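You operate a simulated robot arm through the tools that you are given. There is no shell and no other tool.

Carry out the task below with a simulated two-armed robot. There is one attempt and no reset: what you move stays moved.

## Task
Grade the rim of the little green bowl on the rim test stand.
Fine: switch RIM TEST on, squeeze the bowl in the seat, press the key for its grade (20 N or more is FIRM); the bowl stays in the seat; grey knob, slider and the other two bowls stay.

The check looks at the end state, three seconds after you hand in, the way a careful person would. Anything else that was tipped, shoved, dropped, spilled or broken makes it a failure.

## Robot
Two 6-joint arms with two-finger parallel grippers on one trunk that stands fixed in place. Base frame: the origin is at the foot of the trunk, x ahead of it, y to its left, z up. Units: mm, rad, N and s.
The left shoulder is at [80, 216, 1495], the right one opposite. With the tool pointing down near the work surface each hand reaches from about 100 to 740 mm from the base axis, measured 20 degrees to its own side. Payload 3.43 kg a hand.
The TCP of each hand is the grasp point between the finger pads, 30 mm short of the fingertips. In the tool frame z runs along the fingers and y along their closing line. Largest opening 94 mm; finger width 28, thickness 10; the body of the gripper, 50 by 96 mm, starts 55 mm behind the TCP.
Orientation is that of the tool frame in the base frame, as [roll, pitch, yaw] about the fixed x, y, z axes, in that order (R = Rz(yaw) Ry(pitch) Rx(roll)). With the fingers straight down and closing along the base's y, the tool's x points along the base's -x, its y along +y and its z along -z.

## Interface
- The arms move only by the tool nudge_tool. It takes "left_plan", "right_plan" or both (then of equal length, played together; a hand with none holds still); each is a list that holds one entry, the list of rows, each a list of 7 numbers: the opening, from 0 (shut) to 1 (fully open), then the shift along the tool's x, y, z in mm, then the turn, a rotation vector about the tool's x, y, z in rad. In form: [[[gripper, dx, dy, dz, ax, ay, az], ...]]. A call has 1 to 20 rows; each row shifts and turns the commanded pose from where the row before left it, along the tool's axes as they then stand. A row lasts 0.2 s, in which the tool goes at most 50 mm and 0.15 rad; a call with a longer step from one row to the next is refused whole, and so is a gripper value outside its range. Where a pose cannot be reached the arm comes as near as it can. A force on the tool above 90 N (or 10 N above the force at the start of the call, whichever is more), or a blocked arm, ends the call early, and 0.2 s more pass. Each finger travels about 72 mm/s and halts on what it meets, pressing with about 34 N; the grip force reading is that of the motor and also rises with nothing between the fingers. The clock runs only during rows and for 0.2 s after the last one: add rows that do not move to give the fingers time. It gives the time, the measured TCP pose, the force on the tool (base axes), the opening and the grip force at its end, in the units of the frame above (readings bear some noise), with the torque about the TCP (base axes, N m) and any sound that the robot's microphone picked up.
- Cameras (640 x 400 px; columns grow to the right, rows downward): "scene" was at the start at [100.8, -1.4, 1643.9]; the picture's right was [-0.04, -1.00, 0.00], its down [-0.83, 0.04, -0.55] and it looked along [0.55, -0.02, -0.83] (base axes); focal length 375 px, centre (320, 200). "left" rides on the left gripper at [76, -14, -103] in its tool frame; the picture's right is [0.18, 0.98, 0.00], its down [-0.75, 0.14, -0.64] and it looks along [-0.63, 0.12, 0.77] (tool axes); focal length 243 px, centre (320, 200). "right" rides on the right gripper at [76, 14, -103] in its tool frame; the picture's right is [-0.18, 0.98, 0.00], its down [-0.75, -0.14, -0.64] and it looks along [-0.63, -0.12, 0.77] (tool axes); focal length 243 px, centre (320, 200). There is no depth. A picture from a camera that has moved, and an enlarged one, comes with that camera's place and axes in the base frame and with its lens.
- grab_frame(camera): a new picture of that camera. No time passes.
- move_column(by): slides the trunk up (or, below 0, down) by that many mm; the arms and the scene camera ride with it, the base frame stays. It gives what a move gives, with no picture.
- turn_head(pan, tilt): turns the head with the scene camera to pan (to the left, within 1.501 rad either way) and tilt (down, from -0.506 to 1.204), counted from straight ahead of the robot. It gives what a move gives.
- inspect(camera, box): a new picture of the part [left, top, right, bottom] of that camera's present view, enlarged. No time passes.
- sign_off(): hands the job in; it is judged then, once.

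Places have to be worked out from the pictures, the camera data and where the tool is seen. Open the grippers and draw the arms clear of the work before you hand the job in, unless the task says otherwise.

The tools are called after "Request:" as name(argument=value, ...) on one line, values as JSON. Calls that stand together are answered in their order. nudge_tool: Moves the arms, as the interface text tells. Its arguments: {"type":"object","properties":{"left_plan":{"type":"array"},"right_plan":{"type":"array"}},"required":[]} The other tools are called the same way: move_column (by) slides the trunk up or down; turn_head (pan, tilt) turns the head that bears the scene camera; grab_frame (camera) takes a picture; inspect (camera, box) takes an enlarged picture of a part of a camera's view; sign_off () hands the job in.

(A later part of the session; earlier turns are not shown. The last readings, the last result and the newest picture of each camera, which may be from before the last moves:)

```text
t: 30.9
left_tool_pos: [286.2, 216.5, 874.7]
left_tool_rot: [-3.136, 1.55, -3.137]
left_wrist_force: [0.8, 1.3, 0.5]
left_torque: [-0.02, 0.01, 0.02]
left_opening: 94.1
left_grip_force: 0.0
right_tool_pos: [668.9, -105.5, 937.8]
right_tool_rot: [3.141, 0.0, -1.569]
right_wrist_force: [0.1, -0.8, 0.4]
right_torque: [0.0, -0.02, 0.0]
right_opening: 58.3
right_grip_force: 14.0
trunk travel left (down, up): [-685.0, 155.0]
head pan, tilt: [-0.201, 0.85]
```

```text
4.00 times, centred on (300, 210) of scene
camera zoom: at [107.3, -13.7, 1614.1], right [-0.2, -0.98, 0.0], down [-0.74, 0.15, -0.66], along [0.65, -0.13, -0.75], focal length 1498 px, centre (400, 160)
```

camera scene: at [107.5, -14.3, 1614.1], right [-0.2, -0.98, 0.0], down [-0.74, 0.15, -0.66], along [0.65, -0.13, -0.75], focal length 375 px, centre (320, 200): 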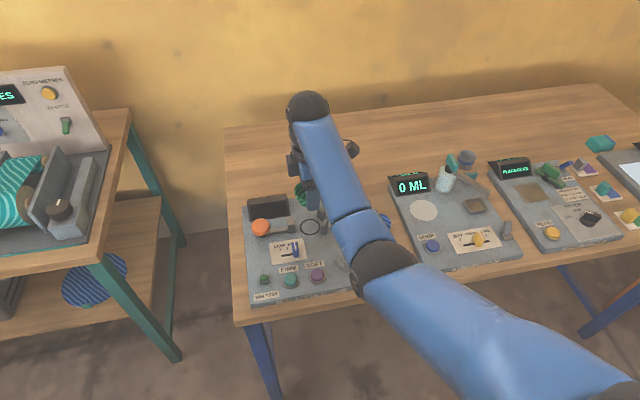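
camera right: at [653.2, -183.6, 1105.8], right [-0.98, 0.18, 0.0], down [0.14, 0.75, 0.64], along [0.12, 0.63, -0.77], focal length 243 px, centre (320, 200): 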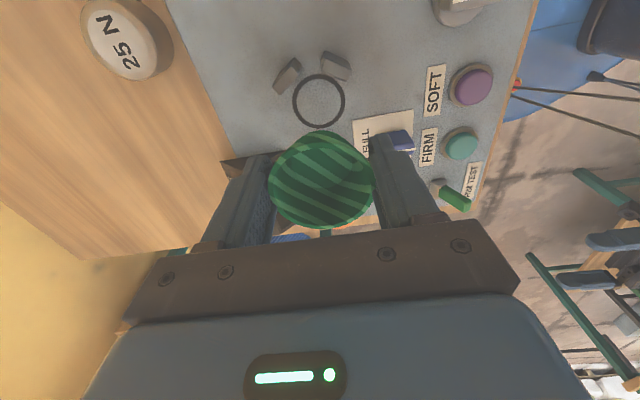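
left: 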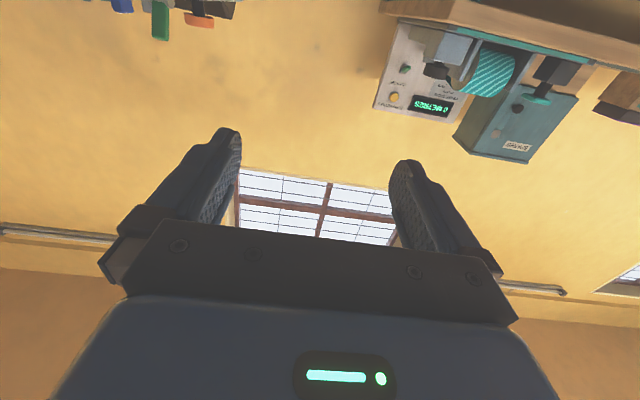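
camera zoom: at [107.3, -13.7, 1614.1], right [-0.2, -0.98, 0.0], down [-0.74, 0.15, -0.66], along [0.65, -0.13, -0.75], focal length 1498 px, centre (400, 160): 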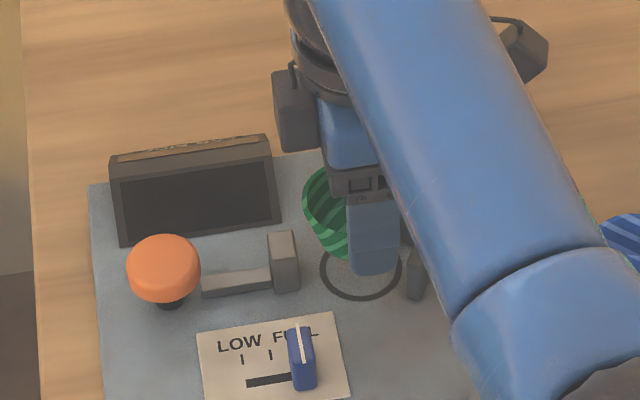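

Ring centre relative to the hand is (668.5, -105.1) against TCP (668.9, -105.5): aligned. I'll descend in small steps toward contact.

Request:
nudge_tool(right_plan=[[[0.57, 0, 0, 10, 0, 0, 0], [0.57, 0, 0, 10, 0, 0, 0], [0.57, 0, 0, 6, 0, 0, 0], [0.57, 0, 0, 0, 0, 0, 0]]])

Request:
inspect(camera="right", box=[220, 60, 440, 240])

Request:
inspect(camera="scene", box=[250, 160, 350, 260])

```text
t: 31.9
left_tool_pos: [284.9, 215.8, 874.2]
left_tool_rot: [3.138, 1.55, 3.139]
left_wrist_force: [-0.1, 0.2, -0.1]
left_torque: [-0.01, 0.03, 0.01]
left_opening: 93.7
left_grip_force: 0.1
right_tool_pos: [668.4, -107.1, 912.6]
right_tool_rot: [-3.141, -0.001, -1.57]
right_wrist_force: [0.2, -0.8, -0.7]
right_torque: [0.04, -0.02, 0.01]
right_opening: 58.7
right_grip_force: 13.6
trunk travel left (down, up): [-685.0, 155.0]
head pan, tilt: [-0.201, 0.85]
```

```text
2.22 times, centred on (330, 150) of right
camera zoom: at [653.7, -182.7, 1014.5], right [-0.98, 0.18, 0.0], down [0.14, 0.75, 0.64], along [0.12, 0.63, -0.77], focal length 539 px, centre (298, 311)
```

zoom: 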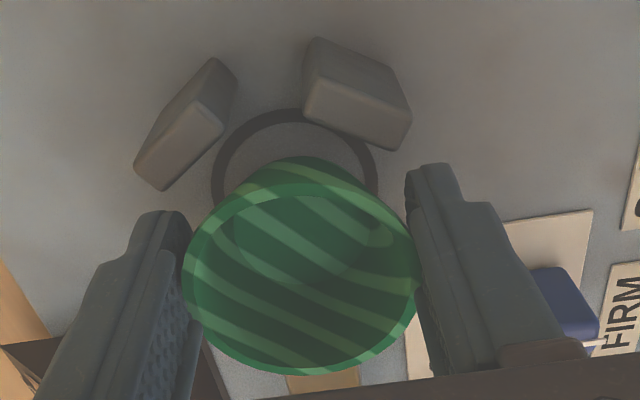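

```text
4.00 times, centred on (300, 210) of scene
camera zoom: at [107.4, -13.9, 1614.1], right [-0.2, -0.98, 0.0], down [-0.74, 0.15, -0.66], along [0.65, -0.13, -0.75], focal length 1498 px, centre (400, 160)
```

zoom: 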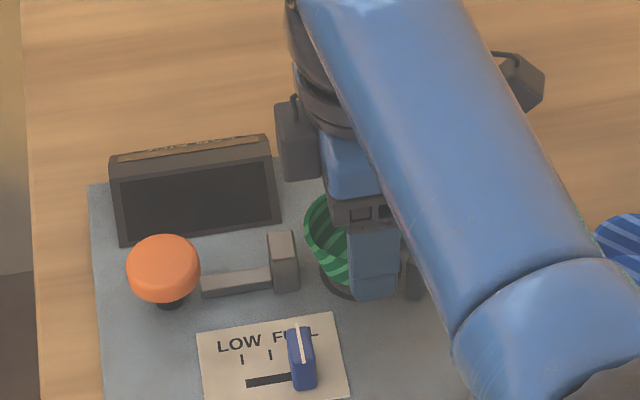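

Still ~1.5 mm toward the posts, so I'll shift +2 mm in y and continue down in small steps.

Request:
nudge_tool(right_plan=[[[0.57, -2, 0, 2, 0, 0, 0], [0.57, 0, 0, 2, 0, 0, 0], [0.57, 0, 0, 2, 0, 0, 0], [0.57, 0, 0, 0, 0, 0, 0]]])

```text
t: 32.9
left_tool_pos: [285.3, 215.7, 873.7]
left_tool_rot: [-3.141, 1.549, -3.141]
left_wrist_force: [0.3, 0.0, -0.1]
left_torque: [0.03, 0.0, 0.01]
left_opening: 94.1
left_grip_force: 0.0
right_tool_pos: [669.4, -104.5, 906.6]
right_tool_rot: [3.141, -0.001, -1.571]
right_wrist_force: [-0.1, -0.5, -0.7]
right_torque: [-0.05, -0.01, -0.02]
right_opening: 58.7
right_grip_force: 13.6
trunk travel left (down, up): [-685.0, 155.0]
head pan, tilt: [-0.201, 0.85]
```

No contact yet at z=906.6 (force ≈ −0.7 N is the bowl's weight/noise). I'll go on 1.5 mm at a time.

Request:
nudge_tool(right_plan=[[[0.57, 0, 0, 1.5, 0, 0, 0], [0.57, 0, 0, 1.5, 0, 0, 0], [0.57, 0, 0, 0, 0, 0, 0]]])

Request:
inspect(camera="scene", box=[280, 180, 350, 250])

```text
t: 33.7
left_tool_pos: [285.4, 216.8, 873.8]
left_tool_rot: [3.141, 1.551, 3.141]
left_wrist_force: [0.6, 1.2, -0.4]
left_torque: [0.04, 0.01, -0.01]
left_opening: 94.0
left_grip_force: 0.0
right_tool_pos: [667.7, -105.0, 902.5]
right_tool_rot: [-3.141, 0.0, -1.571]
right_wrist_force: [0.1, 0.4, -0.8]
right_torque: [0.02, -0.01, 0.02]
right_opening: 58.8
right_grip_force: 14.1
trunk travel left (down, up): [-685.0, 155.0]
head pan, tilt: [-0.201, 0.85]
```

```text
5.71 times, centred on (315, 215) of scene
camera zoom: at [107.4, -13.8, 1614.1], right [-0.2, -0.98, 0.0], down [-0.74, 0.15, -0.66], along [0.65, -0.13, -0.75], focal length 2141 px, centre (349, 114)
```

zoom: 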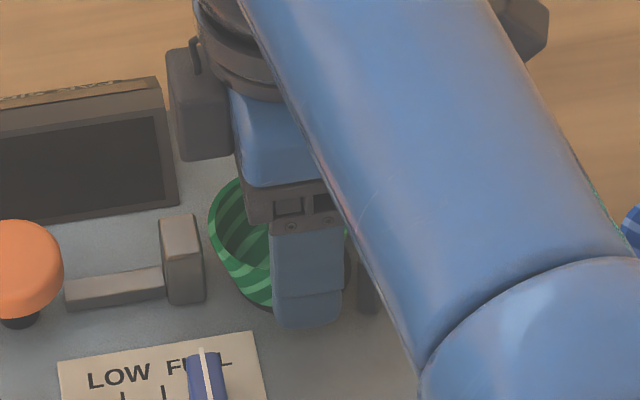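

Still no contact; I'll keep lowering 1 mm at a time and watch the vertical force.

Request:
nudge_tool(right_plan=[[[0.57, 0, 0, 1, 0, 0, 0], [0.57, 0, 0, 1, 0, 0, 0], [0.57, 0, 0, 0, 0, 0, 0]]])

```text
t: 34.5
left_tool_pos: [285.6, 214.5, 873.5]
left_tool_rot: [3.141, 1.55, 3.14]
left_wrist_force: [0.6, 0.1, -0.2]
left_torque: [-0.01, 0.01, 0.03]
left_opening: 93.9
left_grip_force: 0.0
right_tool_pos: [669.1, -104.2, 901.5]
right_tool_rot: [3.141, 0.001, -1.571]
right_wrist_force: [-0.1, 0.2, 0.1]
right_torque: [-0.01, 0.0, -0.01]
right_opening: 58.5
right_grip_force: 13.9
trunk travel left (down, up): [-685.0, 155.0]
head pan, tilt: [-0.201, 0.85]
```

Request:
nudge_tool(right_plan=[[[0.57, 0, 0, 1, 0, 0, 0], [0.57, 0, 0, 0, 0, 0, 0]]])

```text
t: 35.1
left_tool_pos: [285.3, 215.9, 873.0]
left_tool_rot: [3.139, 1.549, 3.14]
left_wrist_force: [-0.2, -0.1, -0.5]
left_torque: [-0.01, 0.02, 0.01]
left_opening: 93.9
left_grip_force: 0.0
right_tool_pos: [669.0, -104.2, 900.7]
right_tool_rot: [-3.141, 0.002, -1.571]
right_wrist_force: [-1.1, 0.2, -0.8]
right_torque: [-0.04, -0.05, 0.03]
right_opening: 58.7
right_grip_force: 14.0
trunk travel left (down, up): [-685.0, 155.0]
head pan, tilt: [-0.201, 0.85]
```

No clear contact at 900.7 yet; continuing down 2 mm in 1 mm steps.

Request:
nudge_tool(right_plan=[[[0.57, 0, 0, 1, 0, 0, 0], [0.57, 0, 0, 1, 0, 0, 0], [0.57, 0, 0, 0, 0, 0, 0]]])

Request:
inspect(camera="right", box=[220, 60, 440, 240])

```text
t: 35.9
left_tool_pos: [283.6, 216.3, 874.1]
left_tool_rot: [-3.14, 1.55, -3.14]
left_wrist_force: [0.2, -0.4, -1.2]
left_torque: [0.0, -0.02, 0.0]
left_opening: 94.0
left_grip_force: 0.0
right_tool_pos: [668.7, -105.2, 899.4]
right_tool_rot: [-3.137, 0.0, -1.572]
right_wrist_force: [-0.5, -0.7, 11.8]
right_torque: [0.09, 0.1, -0.01]
right_opening: 58.8
right_grip_force: 14.2
trunk travel left (down, up): [-685.0, 155.0]
head pan, tilt: [-0.201, 0.85]
```

```text
2.22 times, centred on (330, 150) of right
camera zoom: at [653.5, -180.6, 1001.7], right [-0.98, 0.18, 0.0], down [0.14, 0.75, 0.64], along [0.12, 0.63, -0.77], focal length 539 px, centre (298, 311)
```

zoom: 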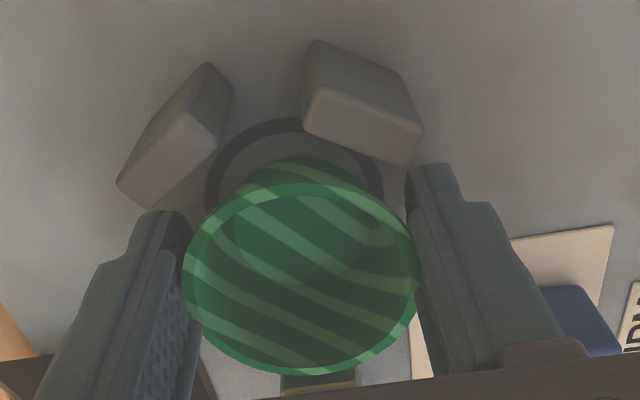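

Contact at z≈899.5 with 11.8 N: the bowl's base is on the plate. I'll ease up 1 mm to unload, then open to ~75 mm.

Request:
nudge_tool(right_plan=[[[0.57, 0, 0, -0.8, 0, 0, 0], [0.57, 0, 0, 0, 0, 0, 0], [0.66, 0, 0, 0, 0, 0, 0], [0.75, 0, 0, 0, 0, 0, 0], [0.8, 0, 0, 0, 0, 0, 0], [0.8, 0, 0, 0, 0, 0, 0]]])

Request:
inspect(camera="right", box=[220, 60, 440, 240])

Request:
inspect(camera="scene", box=[280, 180, 350, 250])

```text
t: 37.3
left_tool_pos: [285.1, 215.9, 874.0]
left_tool_rot: [3.138, 1.551, 3.139]
left_wrist_force: [0.5, 0.1, -0.2]
left_torque: [0.0, 0.01, 0.04]
left_opening: 94.0
left_grip_force: 0.1
right_tool_pos: [669.0, -105.4, 898.5]
right_tool_rot: [3.141, -0.001, -1.572]
right_wrist_force: [-1.2, -0.9, -0.6]
right_torque: [0.04, -0.01, 0.03]
right_opening: 75.0
right_grip_force: 0.1
trunk travel left (down, up): [-685.0, 155.0]
head pan, tilt: [-0.201, 0.85]
```

```text
2.22 times, centred on (330, 150) of right
camera zoom: at [654.1, -180.7, 1000.5], right [-0.98, 0.18, 0.0], down [0.14, 0.75, 0.64], along [0.12, 0.63, -0.77], focal length 539 px, centre (298, 311)
```

zoom: 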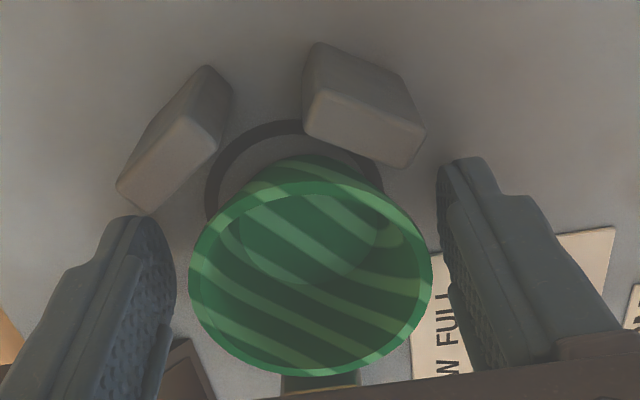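

```text
5.71 times, centred on (315, 215) of scene
camera zoom: at [107.5, -13.9, 1614.1], right [-0.2, -0.98, 0.0], down [-0.74, 0.15, -0.66], along [0.65, -0.13, -0.75], focal length 2141 px, centre (349, 114)
```

zoom: 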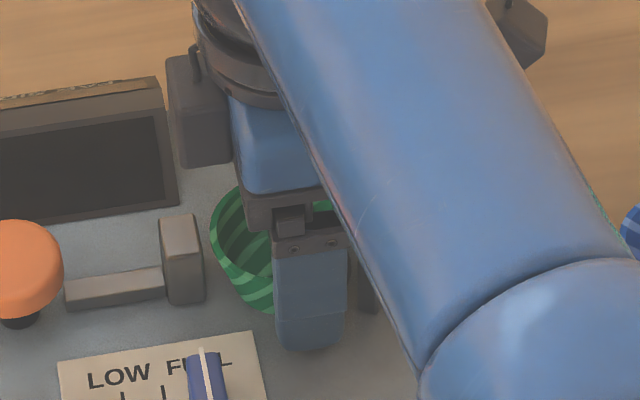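

The bowl stands free and upright in the seat (about (665, -104)), with clearance to both fingers. I'll open a bit more and lift straight up.

Request:
nudge_tool(right_plan=[[[0.86, 0, 1, -2, 0, 0, 0], [0.86, 0, 0, -5, 0, 0, 0], [0.86, 0, 0, -12, 0, 0, 0], [0.86, 0, 0, -30, 0, 0, 0], [0.86, 0, 0, -40, 0, 0, 0], [0.86, 0, 0, 0, 0, 0, 0]]])

Request:
grab_frame(camera="right")

Request:
inspect(camera="scene", box=[280, 180, 350, 250])

```text
t: 38.7
left_tool_pos: [285.2, 216.3, 873.7]
left_tool_rot: [3.138, 1.549, 3.137]
left_wrist_force: [0.7, 0.5, 0.7]
left_torque: [0.01, 0.03, 0.03]
left_opening: 94.1
left_grip_force: 0.0
right_tool_pos: [670.3, -105.4, 986.7]
right_tool_rot: [3.141, 0.001, -1.571]
right_wrist_force: [0.2, 0.7, 0.2]
right_torque: [-0.02, -0.01, 0.02]
right_opening: 80.9
right_grip_force: 0.1
trunk travel left (down, up): [-685.0, 155.0]
head pan, tilt: [-0.201, 0.85]
```

```text
taken
camera right: at [654.4, -181.1, 1089.0], right [-0.98, 0.18, 0.0], down [0.14, 0.75, 0.64], along [0.12, 0.63, -0.77], focal length 243 px, centre (320, 200)
```

right: 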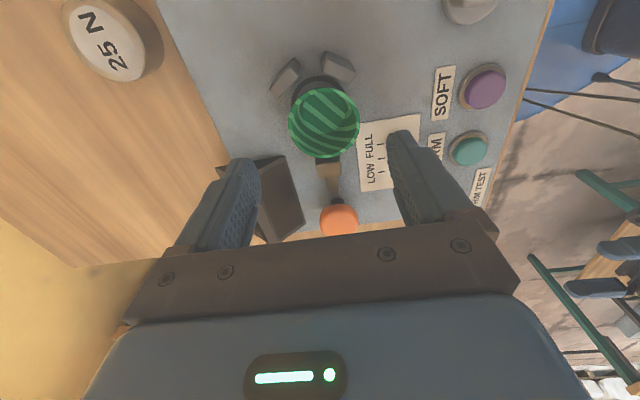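

```text
5.71 times, centred on (315, 215) of scene
camera zoom: at [107.5, -13.9, 1614.1], right [-0.2, -0.98, 0.0], down [-0.74, 0.15, -0.66], along [0.65, -0.13, -0.75], focal length 2141 px, centre (349, 114)
```

zoom: 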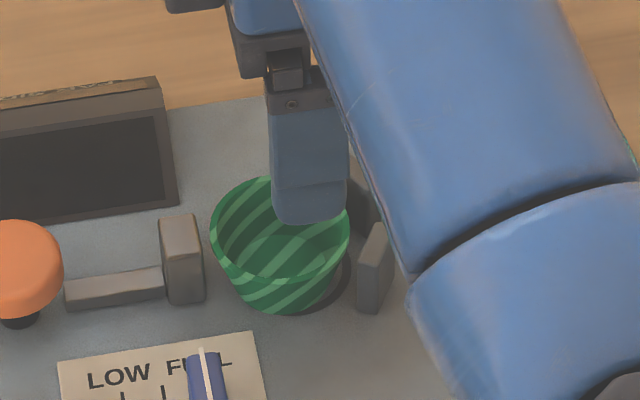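

The green bowl sits upright within the seat between jaw and posts. Next is the RIM TEST switch: I'll raise the trunk for room near the front edge, rotate back, close the fingers and move above the front of the stand.

Request:
move_column(by=150)

Request:
nudge_tool(right_plan=[[[0.86, 0, 0, 0, 0, 0, 0.142], [0.7, 0, 0, 0, 0, 0, 0.143], [0.5, 0, 0, 0, 0, 0, 0.143], [0.3, 0, 0, 0, 0, 0, 0.143], [0.1, 0, 0, 0, 0, 0, 0.143], [0, 0, 0, 0, 0, 0, 0.143], [0, 0, 0, 0, 0, 0, 0.143], [0, 0, 0, 0, 0, 0, 0.143], [0, 0, 0, 0, 0, 0, 0.143], [0, 0, 0, 0, 0, 0, 0.143], [0, 0, 0, 0, 0, 0, 0.142], [0, 30, 20, 19, 0, 0, 0], [0, 30, 20, 19, 0, 0, 0], [0, 30, 20, 19, 0, 0, 0], [0, 30, 20, 19, 0, 0, 0], [0, 30, 20, 19, 0, 0, 0], [0, 30, 20, 19, 0, 0, 0], [0, 0, 0, 0, 0, 0, 0]]])

Request:
grab_frame(camera="right")

Request:
grab_frame(camera="scene")

```text
t: 40.5
left_tool_pos: [285.0, 216.2, 1022.3]
left_tool_rot: [3.139, 1.549, 3.14]
left_wrist_force: [-0.2, -0.6, 0.4]
left_torque: [0.01, 0.0, 0.0]
left_opening: 94.0
left_grip_force: 0.1
right_tool_pos: [670.0, -105.6, 1135.5]
right_tool_rot: [3.142, -0.001, -1.57]
right_wrist_force: [0.0, 0.1, -0.2]
right_torque: [0.0, 0.02, 0.03]
right_opening: 80.7
right_grip_force: 0.1
trunk travel left (down, up): [-835.0, 5.0]
head pan, tilt: [-0.201, 0.85]
```

```text
t: 44.3
left_tool_pos: [284.8, 214.9, 1023.5]
left_tool_rot: [3.135, 1.549, 3.136]
left_wrist_force: [0.5, -0.3, -0.2]
left_torque: [0.01, 0.02, -0.03]
left_opening: 94.3
left_grip_force: 0.0
right_tool_pos: [489.7, 14.4, 1021.9]
right_tool_rot: [-3.141, 0.0, -3.141]
right_wrist_force: [0.0, 0.5, -0.7]
right_torque: [0.01, -0.01, 0.02]
right_opening: 0.0
right_grip_force: 33.0
trunk travel left (down, up): [-835.0, 5.0]
head pan, tilt: [-0.201, 0.85]
```

```text
taken
camera right: at [412.9, 28.8, 1123.8], right [0.18, 0.98, 0.0], down [0.75, -0.14, 0.64], along [0.63, -0.12, -0.77], focal length 243 px, centre (320, 200)
```

right: 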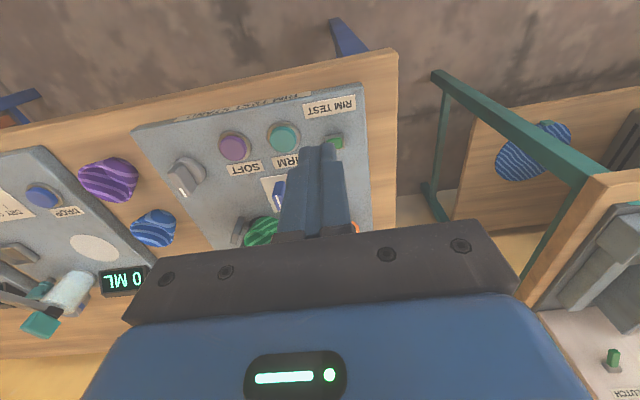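

```text
taken
camera scene: at [107.7, -14.0, 1764.1], right [-0.2, -0.98, 0.0], down [-0.74, 0.15, -0.66], along [0.65, -0.13, -0.75], focal length 375 px, centre (320, 200)
```

scene: 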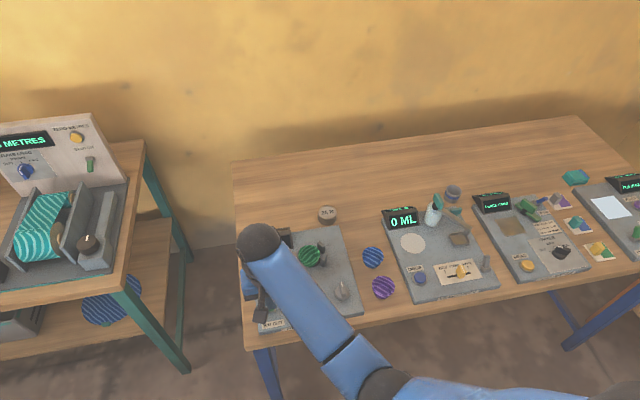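

The wrist camera now sees the RIM TEST area past the closed fingers. I'll zoom in on the lever and keys.

Request:
inspect(camera="right", box=[200, 80, 380, 200])

Request:
inspect(camera="right", box=[300, 90, 380, 160])

```text
3.33 times, centred on (290, 140) of right
camera zoom: at [412.9, 28.8, 1123.8], right [0.18, 0.98, 0.0], down [0.75, -0.14, 0.64], along [0.63, -0.12, -0.77], focal length 809 px, centre (420, 400)
```

zoom: 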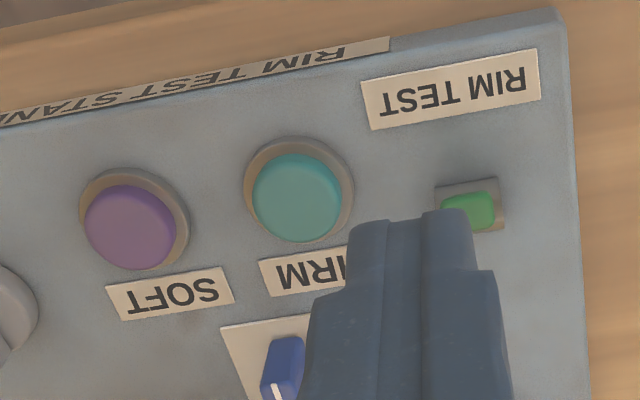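

```text
5.71 times, centred on (340, 125) of right
camera zoom: at [412.9, 28.8, 1123.8], right [0.18, 0.98, 0.0], down [0.75, -0.14, 0.64], along [0.63, -0.12, -0.77], focal length 1386 px, centre (206, 629)
```

zoom: 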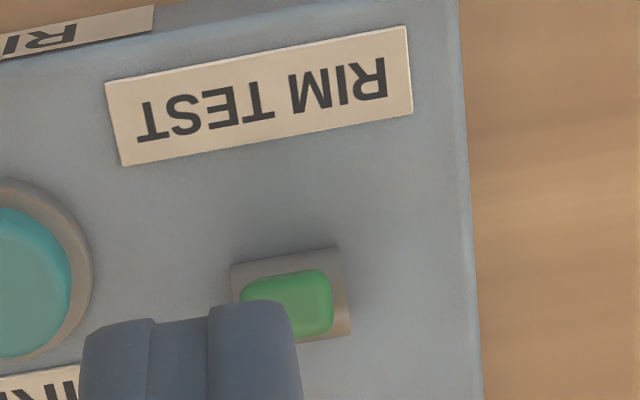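

Triangulating, the lever's base is at (544, 22, 865) and its tip at about (523, 23, 903), leaning toward the robot. I'll lower the closed fingers just in front of it (x≈490, fingertips z≈884).

Request:
nudge_tool(right_plan=[[[0, 0, 8, 20, 0, 0, 0], [0, 0, 0, 30, 0, 0, 0], [0, 0, 0, 30, 0, 0, 0], [0, 0, 0, 20, 0, 0, 0], [0, 0, 0, 8, 0, 0, 0], [0, 0, 0, 0, 0, 0, 0]]])

Request:
grab_frame(camera="right")

Request:
inspect(camera="scene", box=[220, 210, 360, 340])

```text
t: 45.7
left_tool_pos: [285.8, 215.2, 1023.4]
left_tool_rot: [3.133, 1.55, 3.134]
left_wrist_force: [0.3, 0.0, 0.4]
left_torque: [-0.01, -0.02, 0.01]
left_opening: 94.0
left_grip_force: 0.0
right_tool_pos: [490.2, 23.8, 916.7]
right_tool_rot: [3.14, -0.001, 3.142]
right_wrist_force: [-0.2, -1.0, 0.3]
right_torque: [-0.02, -0.01, -0.02]
right_opening: 0.0
right_grip_force: 33.0
trunk travel left (down, up): [-835.0, 5.0]
head pan, tilt: [-0.201, 0.85]
```

```text
taken
camera right: at [413.4, 36.9, 1017.7], right [0.18, 0.98, 0.0], down [0.75, -0.14, 0.64], along [0.63, -0.12, -0.77], focal length 243 px, centre (320, 200)
```

right: 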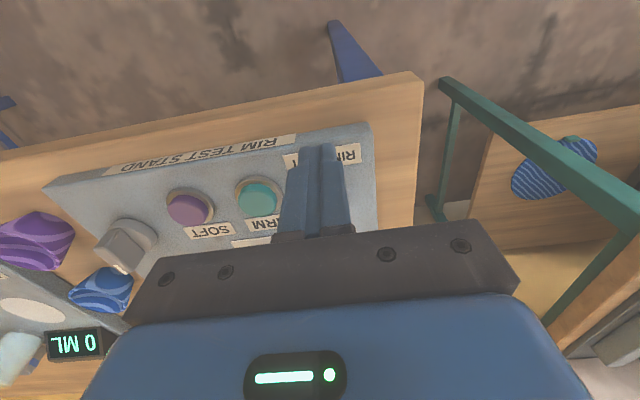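

```text
3.08 times, centred on (290, 275) of scene
camera zoom: at [107.3, -14.1, 1764.1], right [-0.2, -0.98, 0.0], down [-0.74, 0.15, -0.66], along [0.65, -0.13, -0.75], focal length 1153 px, centre (412, -31)
```

zoom: 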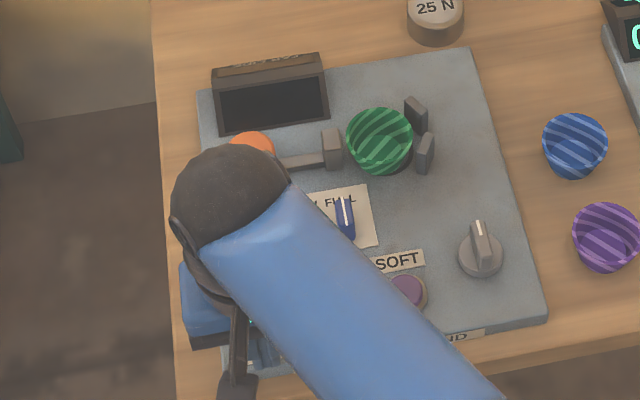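

The fingers are in front of the lever at fingertip height ≈887. I'll push forward (+x) in small steps and watch the force.

Request:
nudge_tool(right_plan=[[[0, -5, 0, 0, 0, 0, 0], [0, -5, 0, 0, 0, 0, 0], [0, -5, 0, 0, 0, 0, 0], [0, -5, 0, 0, 0, 0, 0], [0, -5, 0, 0, 0, 0, 0]]])

Request:
grab_frame(camera="right")

```text
t: 46.9
left_tool_pos: [285.6, 216.0, 1024.7]
left_tool_rot: [-3.138, 1.552, -3.138]
left_wrist_force: [0.2, -0.5, 0.1]
left_torque: [0.01, -0.02, 0.0]
left_opening: 93.9
left_grip_force: 0.0
right_tool_pos: [513.7, 23.2, 915.3]
right_tool_rot: [-3.141, 0.0, 3.141]
right_wrist_force: [-1.3, 0.4, 0.8]
right_torque: [-0.05, -0.01, -0.02]
right_opening: 0.0
right_grip_force: 33.2
trunk travel left (down, up): [-835.0, 5.0]
head pan, tilt: [-0.201, 0.85]
```

```text
taken
camera right: at [437.3, 37.7, 1017.5], right [0.18, 0.98, 0.0], down [0.75, -0.14, 0.64], along [0.63, -0.12, -0.77], focal length 243 px, centre (320, 200)
```

right: 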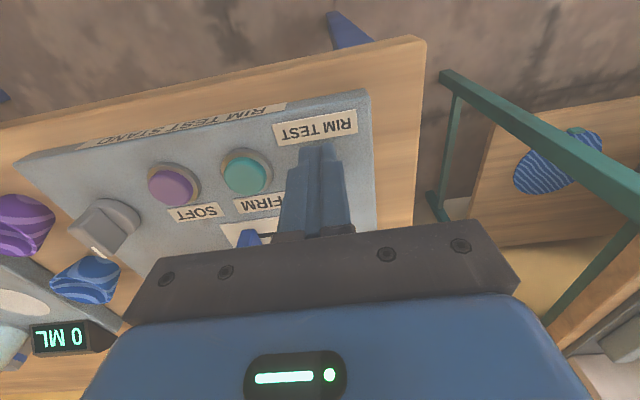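

Only −1.3 N in x so far, perhaps light contact. I'll continue forward in 5 mm steps.

Request:
nudge_tool(right_plan=[[[0, -5, 0, 0, 0, 0, 0], [0, -5, 0, 0, 0, 0, 0], [0, -5, 0, 0, 0, 0, 0]]])

```text
t: 47.7
left_tool_pos: [286.1, 216.2, 1023.3]
left_tool_rot: [-3.14, 1.55, -3.139]
left_wrist_force: [-0.2, 0.0, 0.2]
left_torque: [-0.01, 0.0, 0.01]
left_opening: 94.1
left_grip_force: 0.0
right_tool_pos: [530.2, 23.1, 914.4]
right_tool_rot: [-3.141, -0.001, -3.139]
right_wrist_force: [0.3, 0.5, -0.2]
right_torque: [0.01, -0.01, 0.0]
right_opening: 0.0
right_grip_force: 32.4
trunk travel left (down, up): [-835.0, 5.0]
head pan, tilt: [-0.201, 0.85]
heard: click
```

A click was heard as the lever passed centre. I'll back off toward −x and raise the hand to look at the display and lever.

Request:
nudge_tool(right_plan=[[[0, 20, 0, 0, 0, 0, 0], [0, 20, 0, 0, 0, 0, 0], [0, 5, 0, -30, 0, 0, 0], [0, 0, 0, -40, 0, 0, 0], [0, 0, -40, -20, 0, 0, 0], [0, 0, -45, 0, 0, 0, 0], [0, 0, -45, 0, 0, 0, 0], [0, 0, -45, 0, 0, 0, 0], [0, 0, 0, 0, 0, 0, 0]]])

Request:
grab_frame(camera="scene")

Request:
inspect(camera="scene", box=[220, 210, 360, 340])

Request:
grab_frame(camera="right")

```text
t: 49.7
left_tool_pos: [285.4, 214.9, 1023.6]
left_tool_rot: [3.134, 1.55, 3.134]
left_wrist_force: [-0.2, -0.2, -0.2]
left_torque: [0.0, 0.03, 0.02]
left_opening: 94.1
left_grip_force: 0.0
right_tool_pos: [483.4, -152.0, 1005.3]
right_tool_rot: [-3.141, -0.001, -3.141]
right_wrist_force: [-0.6, -0.2, 0.3]
right_torque: [-0.01, -0.01, 0.01]
right_opening: 0.0
right_grip_force: 32.7
trunk travel left (down, up): [-835.0, 5.0]
head pan, tilt: [-0.201, 0.85]
```

```text
taken
camera scene: at [107.2, -14.0, 1764.1], right [-0.2, -0.98, 0.0], down [-0.74, 0.15, -0.66], along [0.65, -0.13, -0.75], focal length 375 px, centre (320, 200)
```

scene: 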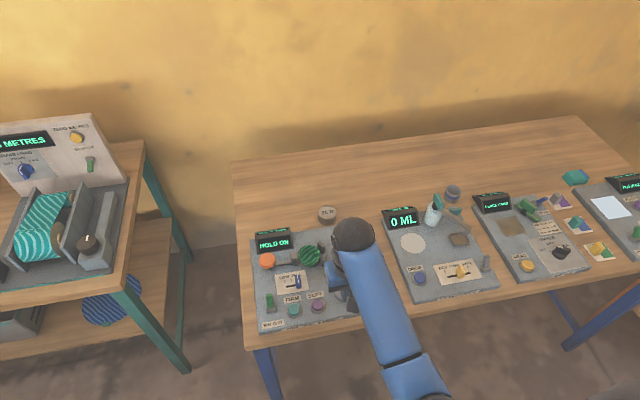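

```text
3.08 times, centred on (290, 275) of scene
camera zoom: at [107.2, -14.0, 1764.1], right [-0.2, -0.98, 0.0], down [-0.74, 0.15, -0.66], along [0.65, -0.13, -0.75], focal length 1153 px, centre (412, -31)
```

zoom: 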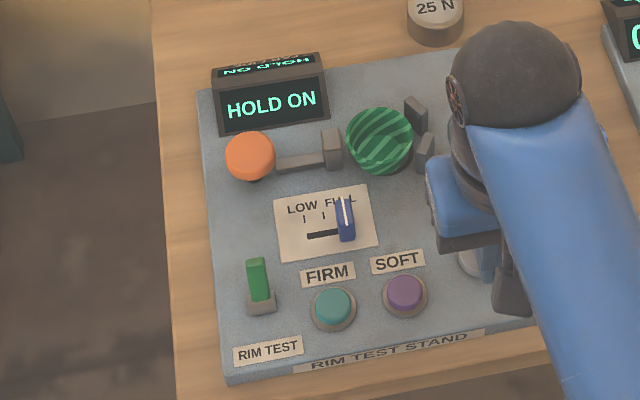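

```text
taken
camera right: at [406.1, -138.6, 1107.4], right [0.18, 0.98, 0.0], down [0.75, -0.14, 0.64], along [0.63, -0.12, -0.77], focal length 243 px, centre (320, 200)
```

right: 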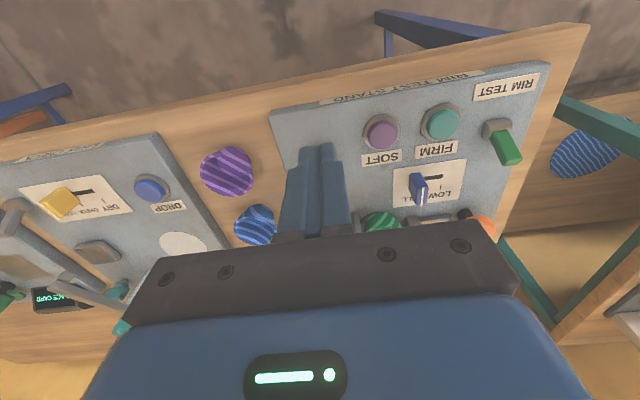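

The lever now leans back and the display lit up with "HOLD ON", probably a warm-up. I'll wait two seconds in place and look again.

Request:
nudge_tool(right_plan=[[[0, 0, -10, 0, 0, 0, 0], [0, 0, 0, 0, 0, 0, 0], [0, 0, 0, 0, 0, 0, 0], [0, 0, 0, 0, 0, 0, 0], [0, 0, 0, 0, 0, 0, 0], [0, 0, 0, 0, 0, 0, 0], [0, 0, 0, 0, 0, 0, 0], [0, 0, 0, 0, 0, 0, 0], [0, 0, 0, 0, 0, 0, 0], [0, 0, 0, 0, 0, 0, 0]]])

Request:
inspect(camera="scene", box=[220, 210, 360, 340])

Request:
inspect(camera="scene", box=[240, 220, 340, 290])

```text
t: 51.9
left_tool_pos: [286.1, 215.1, 1024.2]
left_tool_rot: [-3.14, 1.55, -3.14]
left_wrist_force: [-0.7, -0.2, 0.1]
left_torque: [0.03, 0.0, -0.01]
left_opening: 94.0
left_grip_force: 0.1
right_tool_pos: [482.8, -163.5, 1004.9]
right_tool_rot: [-3.141, 0.002, 3.141]
right_wrist_force: [-0.2, -0.3, 0.2]
right_torque: [0.0, 0.02, 0.01]
right_opening: 0.1
right_grip_force: 33.1
trunk travel left (down, up): [-835.0, 5.0]
head pan, tilt: [-0.201, 0.85]
```

```text
3.08 times, centred on (290, 275) of scene
camera zoom: at [107.3, -13.8, 1764.1], right [-0.2, -0.98, 0.0], down [-0.74, 0.15, -0.66], along [0.65, -0.13, -0.75], focal length 1153 px, centre (412, -31)
```

zoom: 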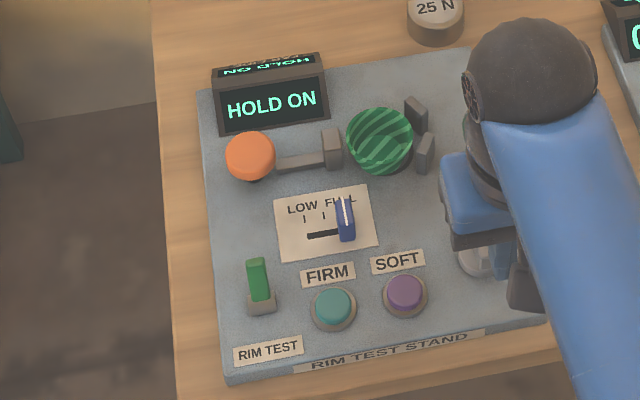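

```text
5.71 times, centred on (290, 255) of scene
camera zoom: at [107.3, -13.8, 1764.1], right [-0.2, -0.98, 0.0], down [-0.74, 0.15, -0.66], along [0.65, -0.13, -0.75], focal length 2141 px, centre (491, -114)
```

zoom: 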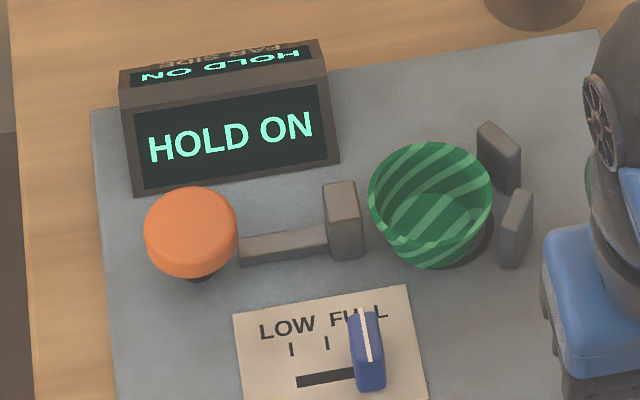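

"HOLD ON" persists. I'll move the hand over the orange handle's side at a safe height to see how the jaw mechanism works, while more time passes.

Request:
nudge_tool(right_plan=[[[0, -26, 32, -3, 0, 0, 0], [0, -26, 32, -10, 0, 0, 0], [0, -26, 32, -13, 0, 0, 0], [0, -26, 32, -13, 0, 0, 0], [0, -26, 32, -13, 0, 0, 0], [0, -26, 32, -13, 0, 0, 0], [0, -26, 32, 0, 0, 0, 0], [0, 0, 0, 0, 0, 0, 0]]])

Request:
grab_frame(camera="right")

Request:
grab_frame(camera="scene")

```text
t: 53.7
left_tool_pos: [284.8, 216.0, 1023.9]
left_tool_rot: [-3.141, 1.55, -3.142]
left_wrist_force: [-0.8, -0.3, -0.3]
left_torque: [-0.02, -0.03, 0.0]
left_opening: 94.0
left_grip_force: 0.0
right_tool_pos: [663.9, 61.5, 1069.5]
right_tool_rot: [3.139, 0.001, -3.141]
right_wrist_force: [0.2, -0.8, -0.7]
right_torque: [0.02, -0.03, 0.03]
right_opening: 0.1
right_grip_force: 33.1
trunk travel left (down, up): [-835.0, 5.0]
head pan, tilt: [-0.201, 0.85]
```

```text
taken
camera right: at [586.1, 75.3, 1172.7], right [0.18, 0.98, 0.0], down [0.75, -0.14, 0.64], along [0.63, -0.12, -0.77], focal length 243 px, centre (320, 200)
```

right: 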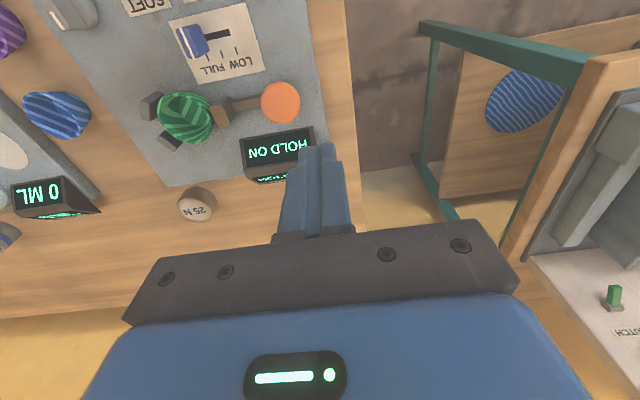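

```text
taken
camera scene: at [107.2, -13.6, 1764.2], right [-0.2, -0.98, 0.0], down [-0.74, 0.15, -0.66], along [0.65, -0.13, -0.75], focal length 375 px, centre (320, 200)
```

scene: 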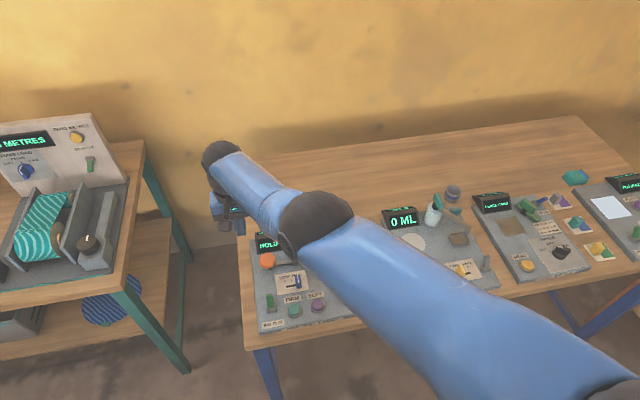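

Request:
inspect(camera="right", box=[140, 60, 330, 180])

Request:
inspect(camera="right", box=[200, 70, 310, 140])

```text
3.33 times, centred on (235, 120) of right
camera zoom: at [586.1, 75.3, 1172.7], right [0.18, 0.98, 0.0], down [0.75, -0.14, 0.64], along [0.63, -0.12, -0.77], focal length 809 px, centre (603, 467)
```

zoom: 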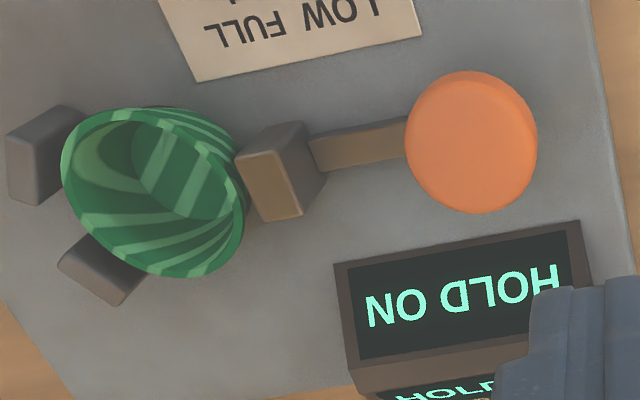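

```text
5.71 times, centred on (255, 105) of right
camera zoom: at [586.1, 75.3, 1172.7], right [0.18, 0.98, 0.0], down [0.75, -0.14, 0.64], along [0.63, -0.12, -0.77], focal length 1386 px, centre (691, 743)
```

zoom: 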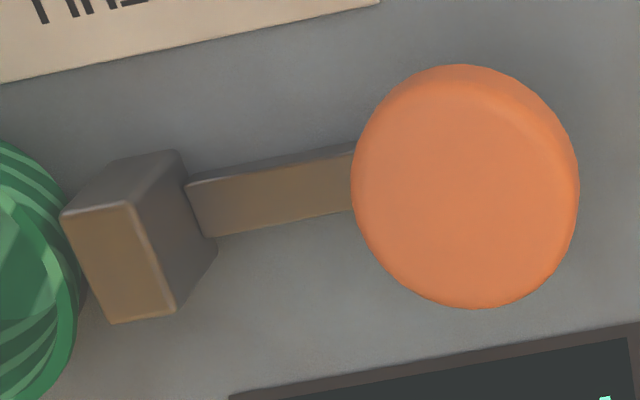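

Still "HOLD ON". I'll rotate to yaw −90° so the wrist camera can see the display while I work the orange handle, go over it, and lower the trunk for reach.

Request:
nudge_tool(right_plan=[[[0, 0, 0, -15, 0, 0, -0.142], [0, 0, 0, -15, 0, 0, -0.143], [0, 0, 0, -15, 0, 0, -0.143], [0, 0, 0, 0, 0, 0, -0.143], [0, 0, 0, 0, 0, 0, -0.143], [0, 0, 0, 0, 0, 0, -0.143], [0, 0, 0, 0, 0, 0, -0.143], [0, 0, 0, 0, 0, 0, -0.143], [0, 0, 0, 0, 0, 0, -0.143], [0, 0, 0, 0, 0, 0, -0.143], [0, 0, 0, 0, 0, 0, -0.142], [0, 23, -1, 0, 0, 0, 0], [0, 23, -1, 0, 0, 0, 0], [0, 0, 0, 0, 0, 0, 0]]])

Request:
move_column(by=-150)

Request:
grab_frame(camera="right")

Request:
grab_frame(camera="scene")

```text
t: 56.7
left_tool_pos: [285.3, 215.7, 1023.1]
left_tool_rot: [-3.126, 1.551, -3.124]
left_wrist_force: [0.3, 0.1, 0.3]
left_torque: [0.01, 0.01, 0.02]
left_opening: 93.7
left_grip_force: 0.0
right_tool_pos: [667.1, 16.6, 1113.6]
right_tool_rot: [3.142, 0.0, -1.569]
right_wrist_force: [0.2, -0.4, 0.8]
right_torque: [0.01, 0.03, 0.01]
right_opening: 0.0
right_grip_force: 33.3
trunk travel left (down, up): [-835.0, 5.0]
head pan, tilt: [-0.201, 0.85]
```

```text
t: 58.4
left_tool_pos: [284.6, 216.3, 873.6]
left_tool_rot: [3.139, 1.551, 3.138]
left_wrist_force: [-0.6, 0.6, 1.1]
left_torque: [0.03, -0.02, -0.02]
left_opening: 94.2
left_grip_force: 0.1
right_tool_pos: [667.7, 15.7, 962.7]
right_tool_rot: [3.141, 0.0, -1.569]
right_wrist_force: [0.1, 0.2, -0.1]
right_torque: [0.01, 0.01, 0.02]
right_opening: 0.2
right_grip_force: 33.0
trunk travel left (down, up): [-685.0, 155.0]
head pan, tilt: [-0.201, 0.85]
```

```text
taken
camera right: at [652.9, -59.8, 1066.2], right [-0.98, 0.18, 0.0], down [0.14, 0.75, 0.64], along [0.12, 0.63, -0.77], focal length 243 px, centre (320, 200)
```

right: 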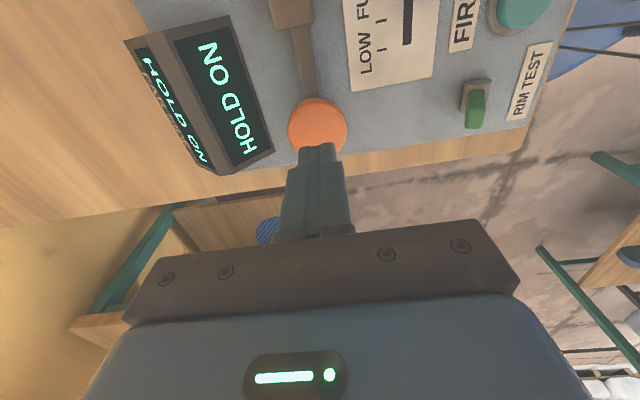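

```text
taken
camera scene: at [107.3, -13.9, 1614.2], right [-0.2, -0.98, 0.0], down [-0.74, 0.15, -0.66], along [0.65, -0.13, -0.75], focal length 375 px, centre (320, 200)
```

scene: 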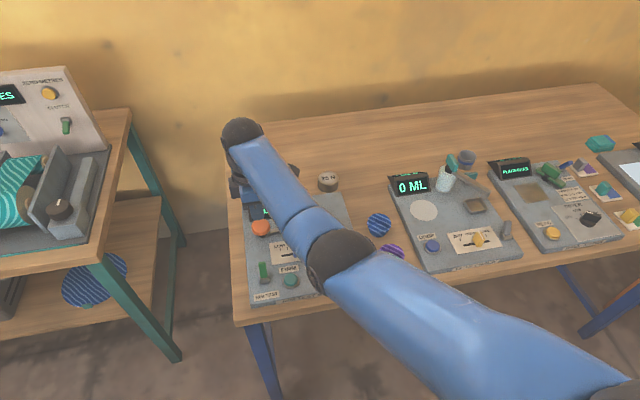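

The display (wrist view) still reads HOLD ON 11 s after switch-on. I'll shift 4 mm to centre on the cap (≈(667, 12)) and wait about 3.5 s more to see whether it changes by itself.

Request:
nudge_tool(right_plan=[[[0, 4, 0, 0, 0, 0, 0], [0, 0, 0, 0, 0, 0, 0], [0, 0, 0, 0, 0, 0, 0], [0, 0, 0, 0, 0, 0, 0], [0, 0, 0, 0, 0, 0, 0], [0, 0, 0, 0, 0, 0, 0], [0, 0, 0, 0, 0, 0, 0], [0, 0, 0, 0, 0, 0, 0], [0, 0, 0, 0, 0, 0, 0], [0, 0, 0, 0, 0, 0, 0], [0, 0, 0, 0, 0, 0, 0], [0, 0, 0, 0, 0, 0, 0], [0, 0, 0, 0, 0, 0, 0], [0, 0, 0, 0, 0, 0, 0], [0, 0, 0, 0, 0, 0, 0], [0, 0, 0, 0, 0, 0, 0], [0, 0, 0, 0, 0, 0, 0]]])

Request:
grab_frame(camera="right")

```text
t: 62.0
left_tool_pos: [284.7, 215.3, 872.8]
left_tool_rot: [-3.142, 1.55, 3.14]
left_wrist_force: [-0.4, 0.4, 0.0]
left_torque: [0.01, 0.02, 0.0]
left_opening: 94.1
left_grip_force: 0.1
right_tool_pos: [668.1, 13.2, 963.8]
right_tool_rot: [3.141, 0.0, -1.569]
right_wrist_force: [1.1, 0.8, -0.4]
right_torque: [0.0, 0.0, 0.03]
right_opening: 0.0
right_grip_force: 32.7
trunk travel left (down, up): [-685.0, 155.0]
head pan, tilt: [-0.201, 0.85]
```

```text
taken
camera right: at [653.0, -63.3, 1065.8], right [-0.98, 0.18, 0.0], down [0.14, 0.75, 0.64], along [0.12, 0.63, -0.77], focal length 243 px, centre (320, 200)
```

right: 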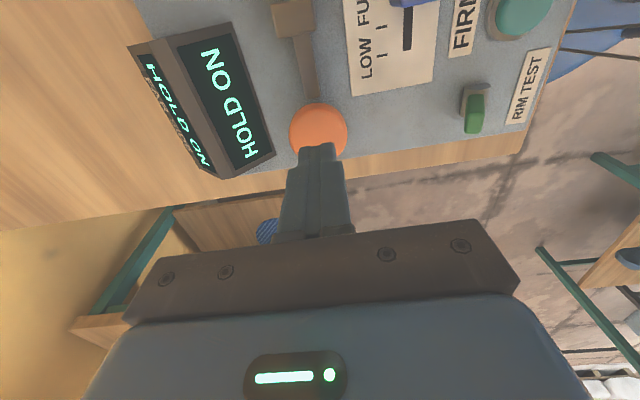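

Still HOLD ON, so likely it wants the squeeze. I'll descend to just above the orange cap and then press in small steps, watching force and jaw.

Request:
nudge_tool(right_plan=[[[0, 0, 0, 12, 0, 0, 0], [0, 0, 0, 10, 0, 0, 0], [0, 0, 0, 5, 0, 0, 0], [0, 0, 0, 2, 0, 0, 0], [0, 0, 0, 2, 0, 0, 0], [0, 0, 0, 0, 0, 0, 0]]])

Request:
grab_frame(camera="right")

```text
t: 63.4
left_tool_pos: [285.0, 214.8, 873.3]
left_tool_rot: [3.141, 1.549, -3.141]
left_wrist_force: [0.0, 0.3, 0.1]
left_torque: [0.03, 0.0, 0.01]
left_opening: 94.0
left_grip_force: 0.1
right_tool_pos: [668.4, 11.8, 932.8]
right_tool_rot: [-3.141, -0.001, -1.569]
right_wrist_force: [-0.4, 0.1, -0.4]
right_torque: [0.01, 0.01, 0.01]
right_opening: 0.0
right_grip_force: 32.9
trunk travel left (down, up): [-685.0, 155.0]
head pan, tilt: [-0.201, 0.85]
```

```text
taken
camera right: at [652.9, -64.0, 1034.7], right [-0.98, 0.18, 0.0], down [0.14, 0.75, 0.64], along [0.12, 0.63, -0.77], focal length 243 px, centre (320, 200)
```

right: 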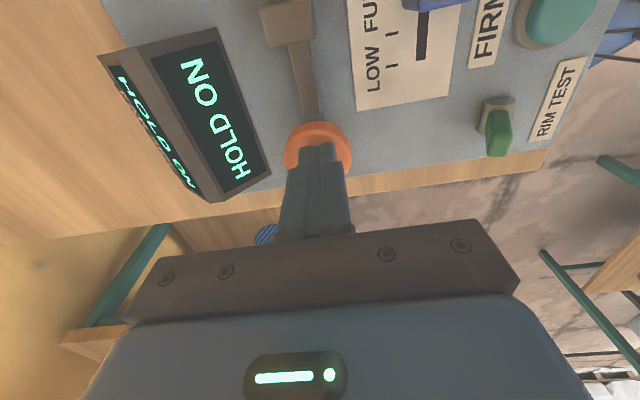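

Fingertips are at ~903, just over the cap, no contact yet. I'll continue down in 2 mm steps.

Request:
nudge_tool(right_plan=[[[0, 0, 0, 2, 0, 0, 0], [0, 0, 0, 2, 0, 0, 0], [0, 0, 0, 0, 0, 0, 0]]])

Request:
grab_frame(camera="right")

```text
t: 64.2
left_tool_pos: [285.0, 215.1, 872.8]
left_tool_rot: [-3.139, 1.55, -3.138]
left_wrist_force: [0.1, -0.3, 0.0]
left_torque: [0.0, 0.0, 0.02]
left_opening: 94.1
left_grip_force: 0.1
right_tool_pos: [667.9, 11.9, 929.7]
right_tool_rot: [3.14, 0.0, -1.569]
right_wrist_force: [1.4, 0.8, 1.4]
right_torque: [0.0, -0.06, 0.01]
right_opening: 0.2
right_grip_force: 33.3
trunk travel left (down, up): [-685.0, 155.0]
head pan, tilt: [-0.201, 0.85]
```

```text
taken
camera right: at [652.6, -64.1, 1030.9], right [-0.98, 0.18, 0.0], down [0.14, 0.75, 0.64], along [0.12, 0.63, -0.77], focal length 243 px, centre (320, 200)
```

right: 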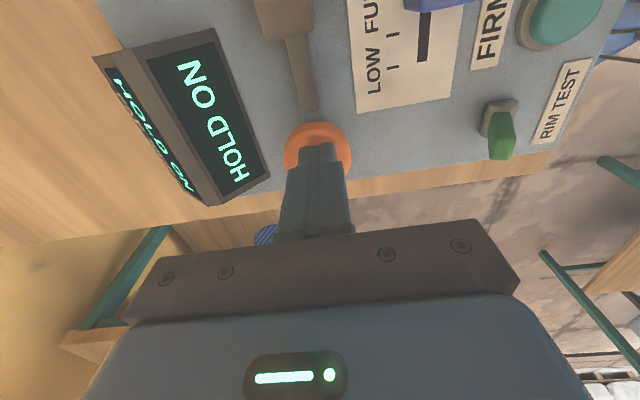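

A first touch of ~1.4 N. I'll press further in 2 mm steps.

Request:
nudge_tool(right_plan=[[[0, 0, 0, 2, 0, 0, 0], [0, 0, 0, 2, 0, 0, 0], [0, 0, 0, 0, 0, 0, 0]]])

Request:
grab_frame(camera="right")

Request:
inspect(camera="scene", box=[220, 180, 380, 290])

```text
t: 65.0
left_tool_pos: [284.5, 215.6, 873.9]
left_tool_rot: [-3.137, 1.55, -3.137]
left_wrist_force: [0.0, -0.5, -0.7]
left_torque: [0.01, 0.0, 0.0]
left_opening: 94.0
left_grip_force: 0.1
right_tool_pos: [668.4, 11.9, 924.5]
right_tool_rot: [-3.142, 0.0, -1.57]
right_wrist_force: [0.0, 1.0, 2.5]
right_torque: [0.02, -0.02, -0.03]
right_opening: 0.2
right_grip_force: 33.0
trunk travel left (down, up): [-685.0, 155.0]
head pan, tilt: [-0.201, 0.85]
```

```text
taken
camera right: at [652.4, -64.1, 1027.3], right [-0.98, 0.18, 0.0], down [0.14, 0.75, 0.64], along [0.12, 0.63, -0.77], focal length 243 px, centre (320, 200)
```

right: 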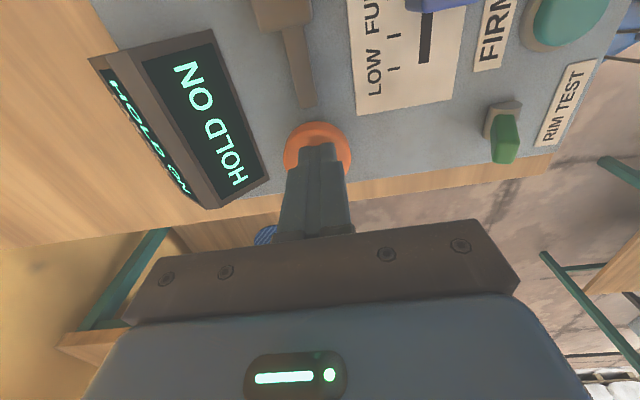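

```text
3.64 times, centred on (300, 235) of scene
camera zoom: at [107.1, -13.6, 1614.1], right [-0.2, -0.98, 0.0], down [-0.74, 0.15, -0.66], along [0.65, -0.13, -0.75], focal length 1362 px, centre (393, 73)
```

zoom: 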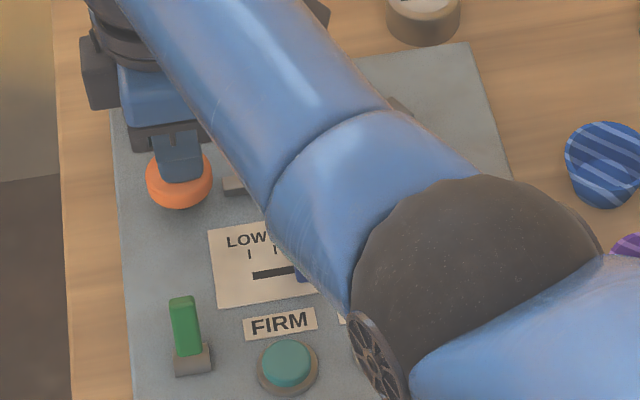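

The cap goes down with light spring force and the bar/jaw is moving toward the bowl — so it's a press-down plunger. I'll continue in 2 mm steps and watch the display.

Request:
nudge_tool(right_plan=[[[0, 0, 0, 2, 0, 0, 0], [0, 0, 0, 2, 0, 0, 0], [0, 0, 0, 0, 0, 0, 0]]])

Request:
grab_frame(camera="right")

```text
t: 65.8
left_tool_pos: [284.9, 215.6, 872.8]
left_tool_rot: [-3.14, 1.551, -3.14]
left_wrist_force: [0.0, 0.1, 0.5]
left_torque: [0.0, 0.02, 0.0]
left_opening: 93.9
left_grip_force: 0.1
right_tool_pos: [669.1, 11.9, 920.8]
right_tool_rot: [3.141, -0.001, -1.571]
right_wrist_force: [-1.1, 0.0, 2.2]
right_torque: [0.02, 0.03, -0.03]
right_opening: 0.0
right_grip_force: 33.1
trunk travel left (down, up): [-685.0, 155.0]
head pan, tilt: [-0.201, 0.85]
heard: click
```

```text
taken
camera right: at [652.4, -64.1, 1023.3], right [-0.98, 0.18, 0.0], down [0.14, 0.75, 0.64], along [0.12, 0.63, -0.77], focal length 243 px, centre (320, 200)
```

right: 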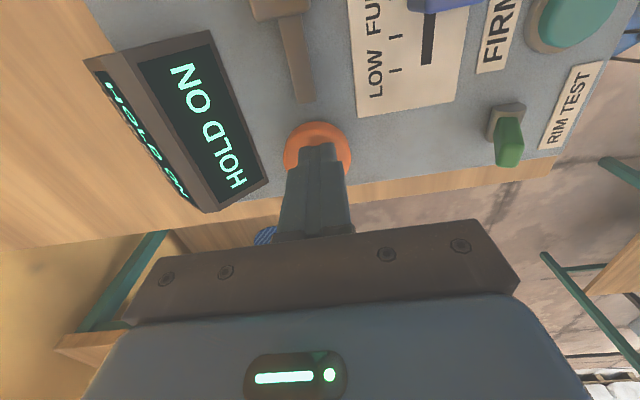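

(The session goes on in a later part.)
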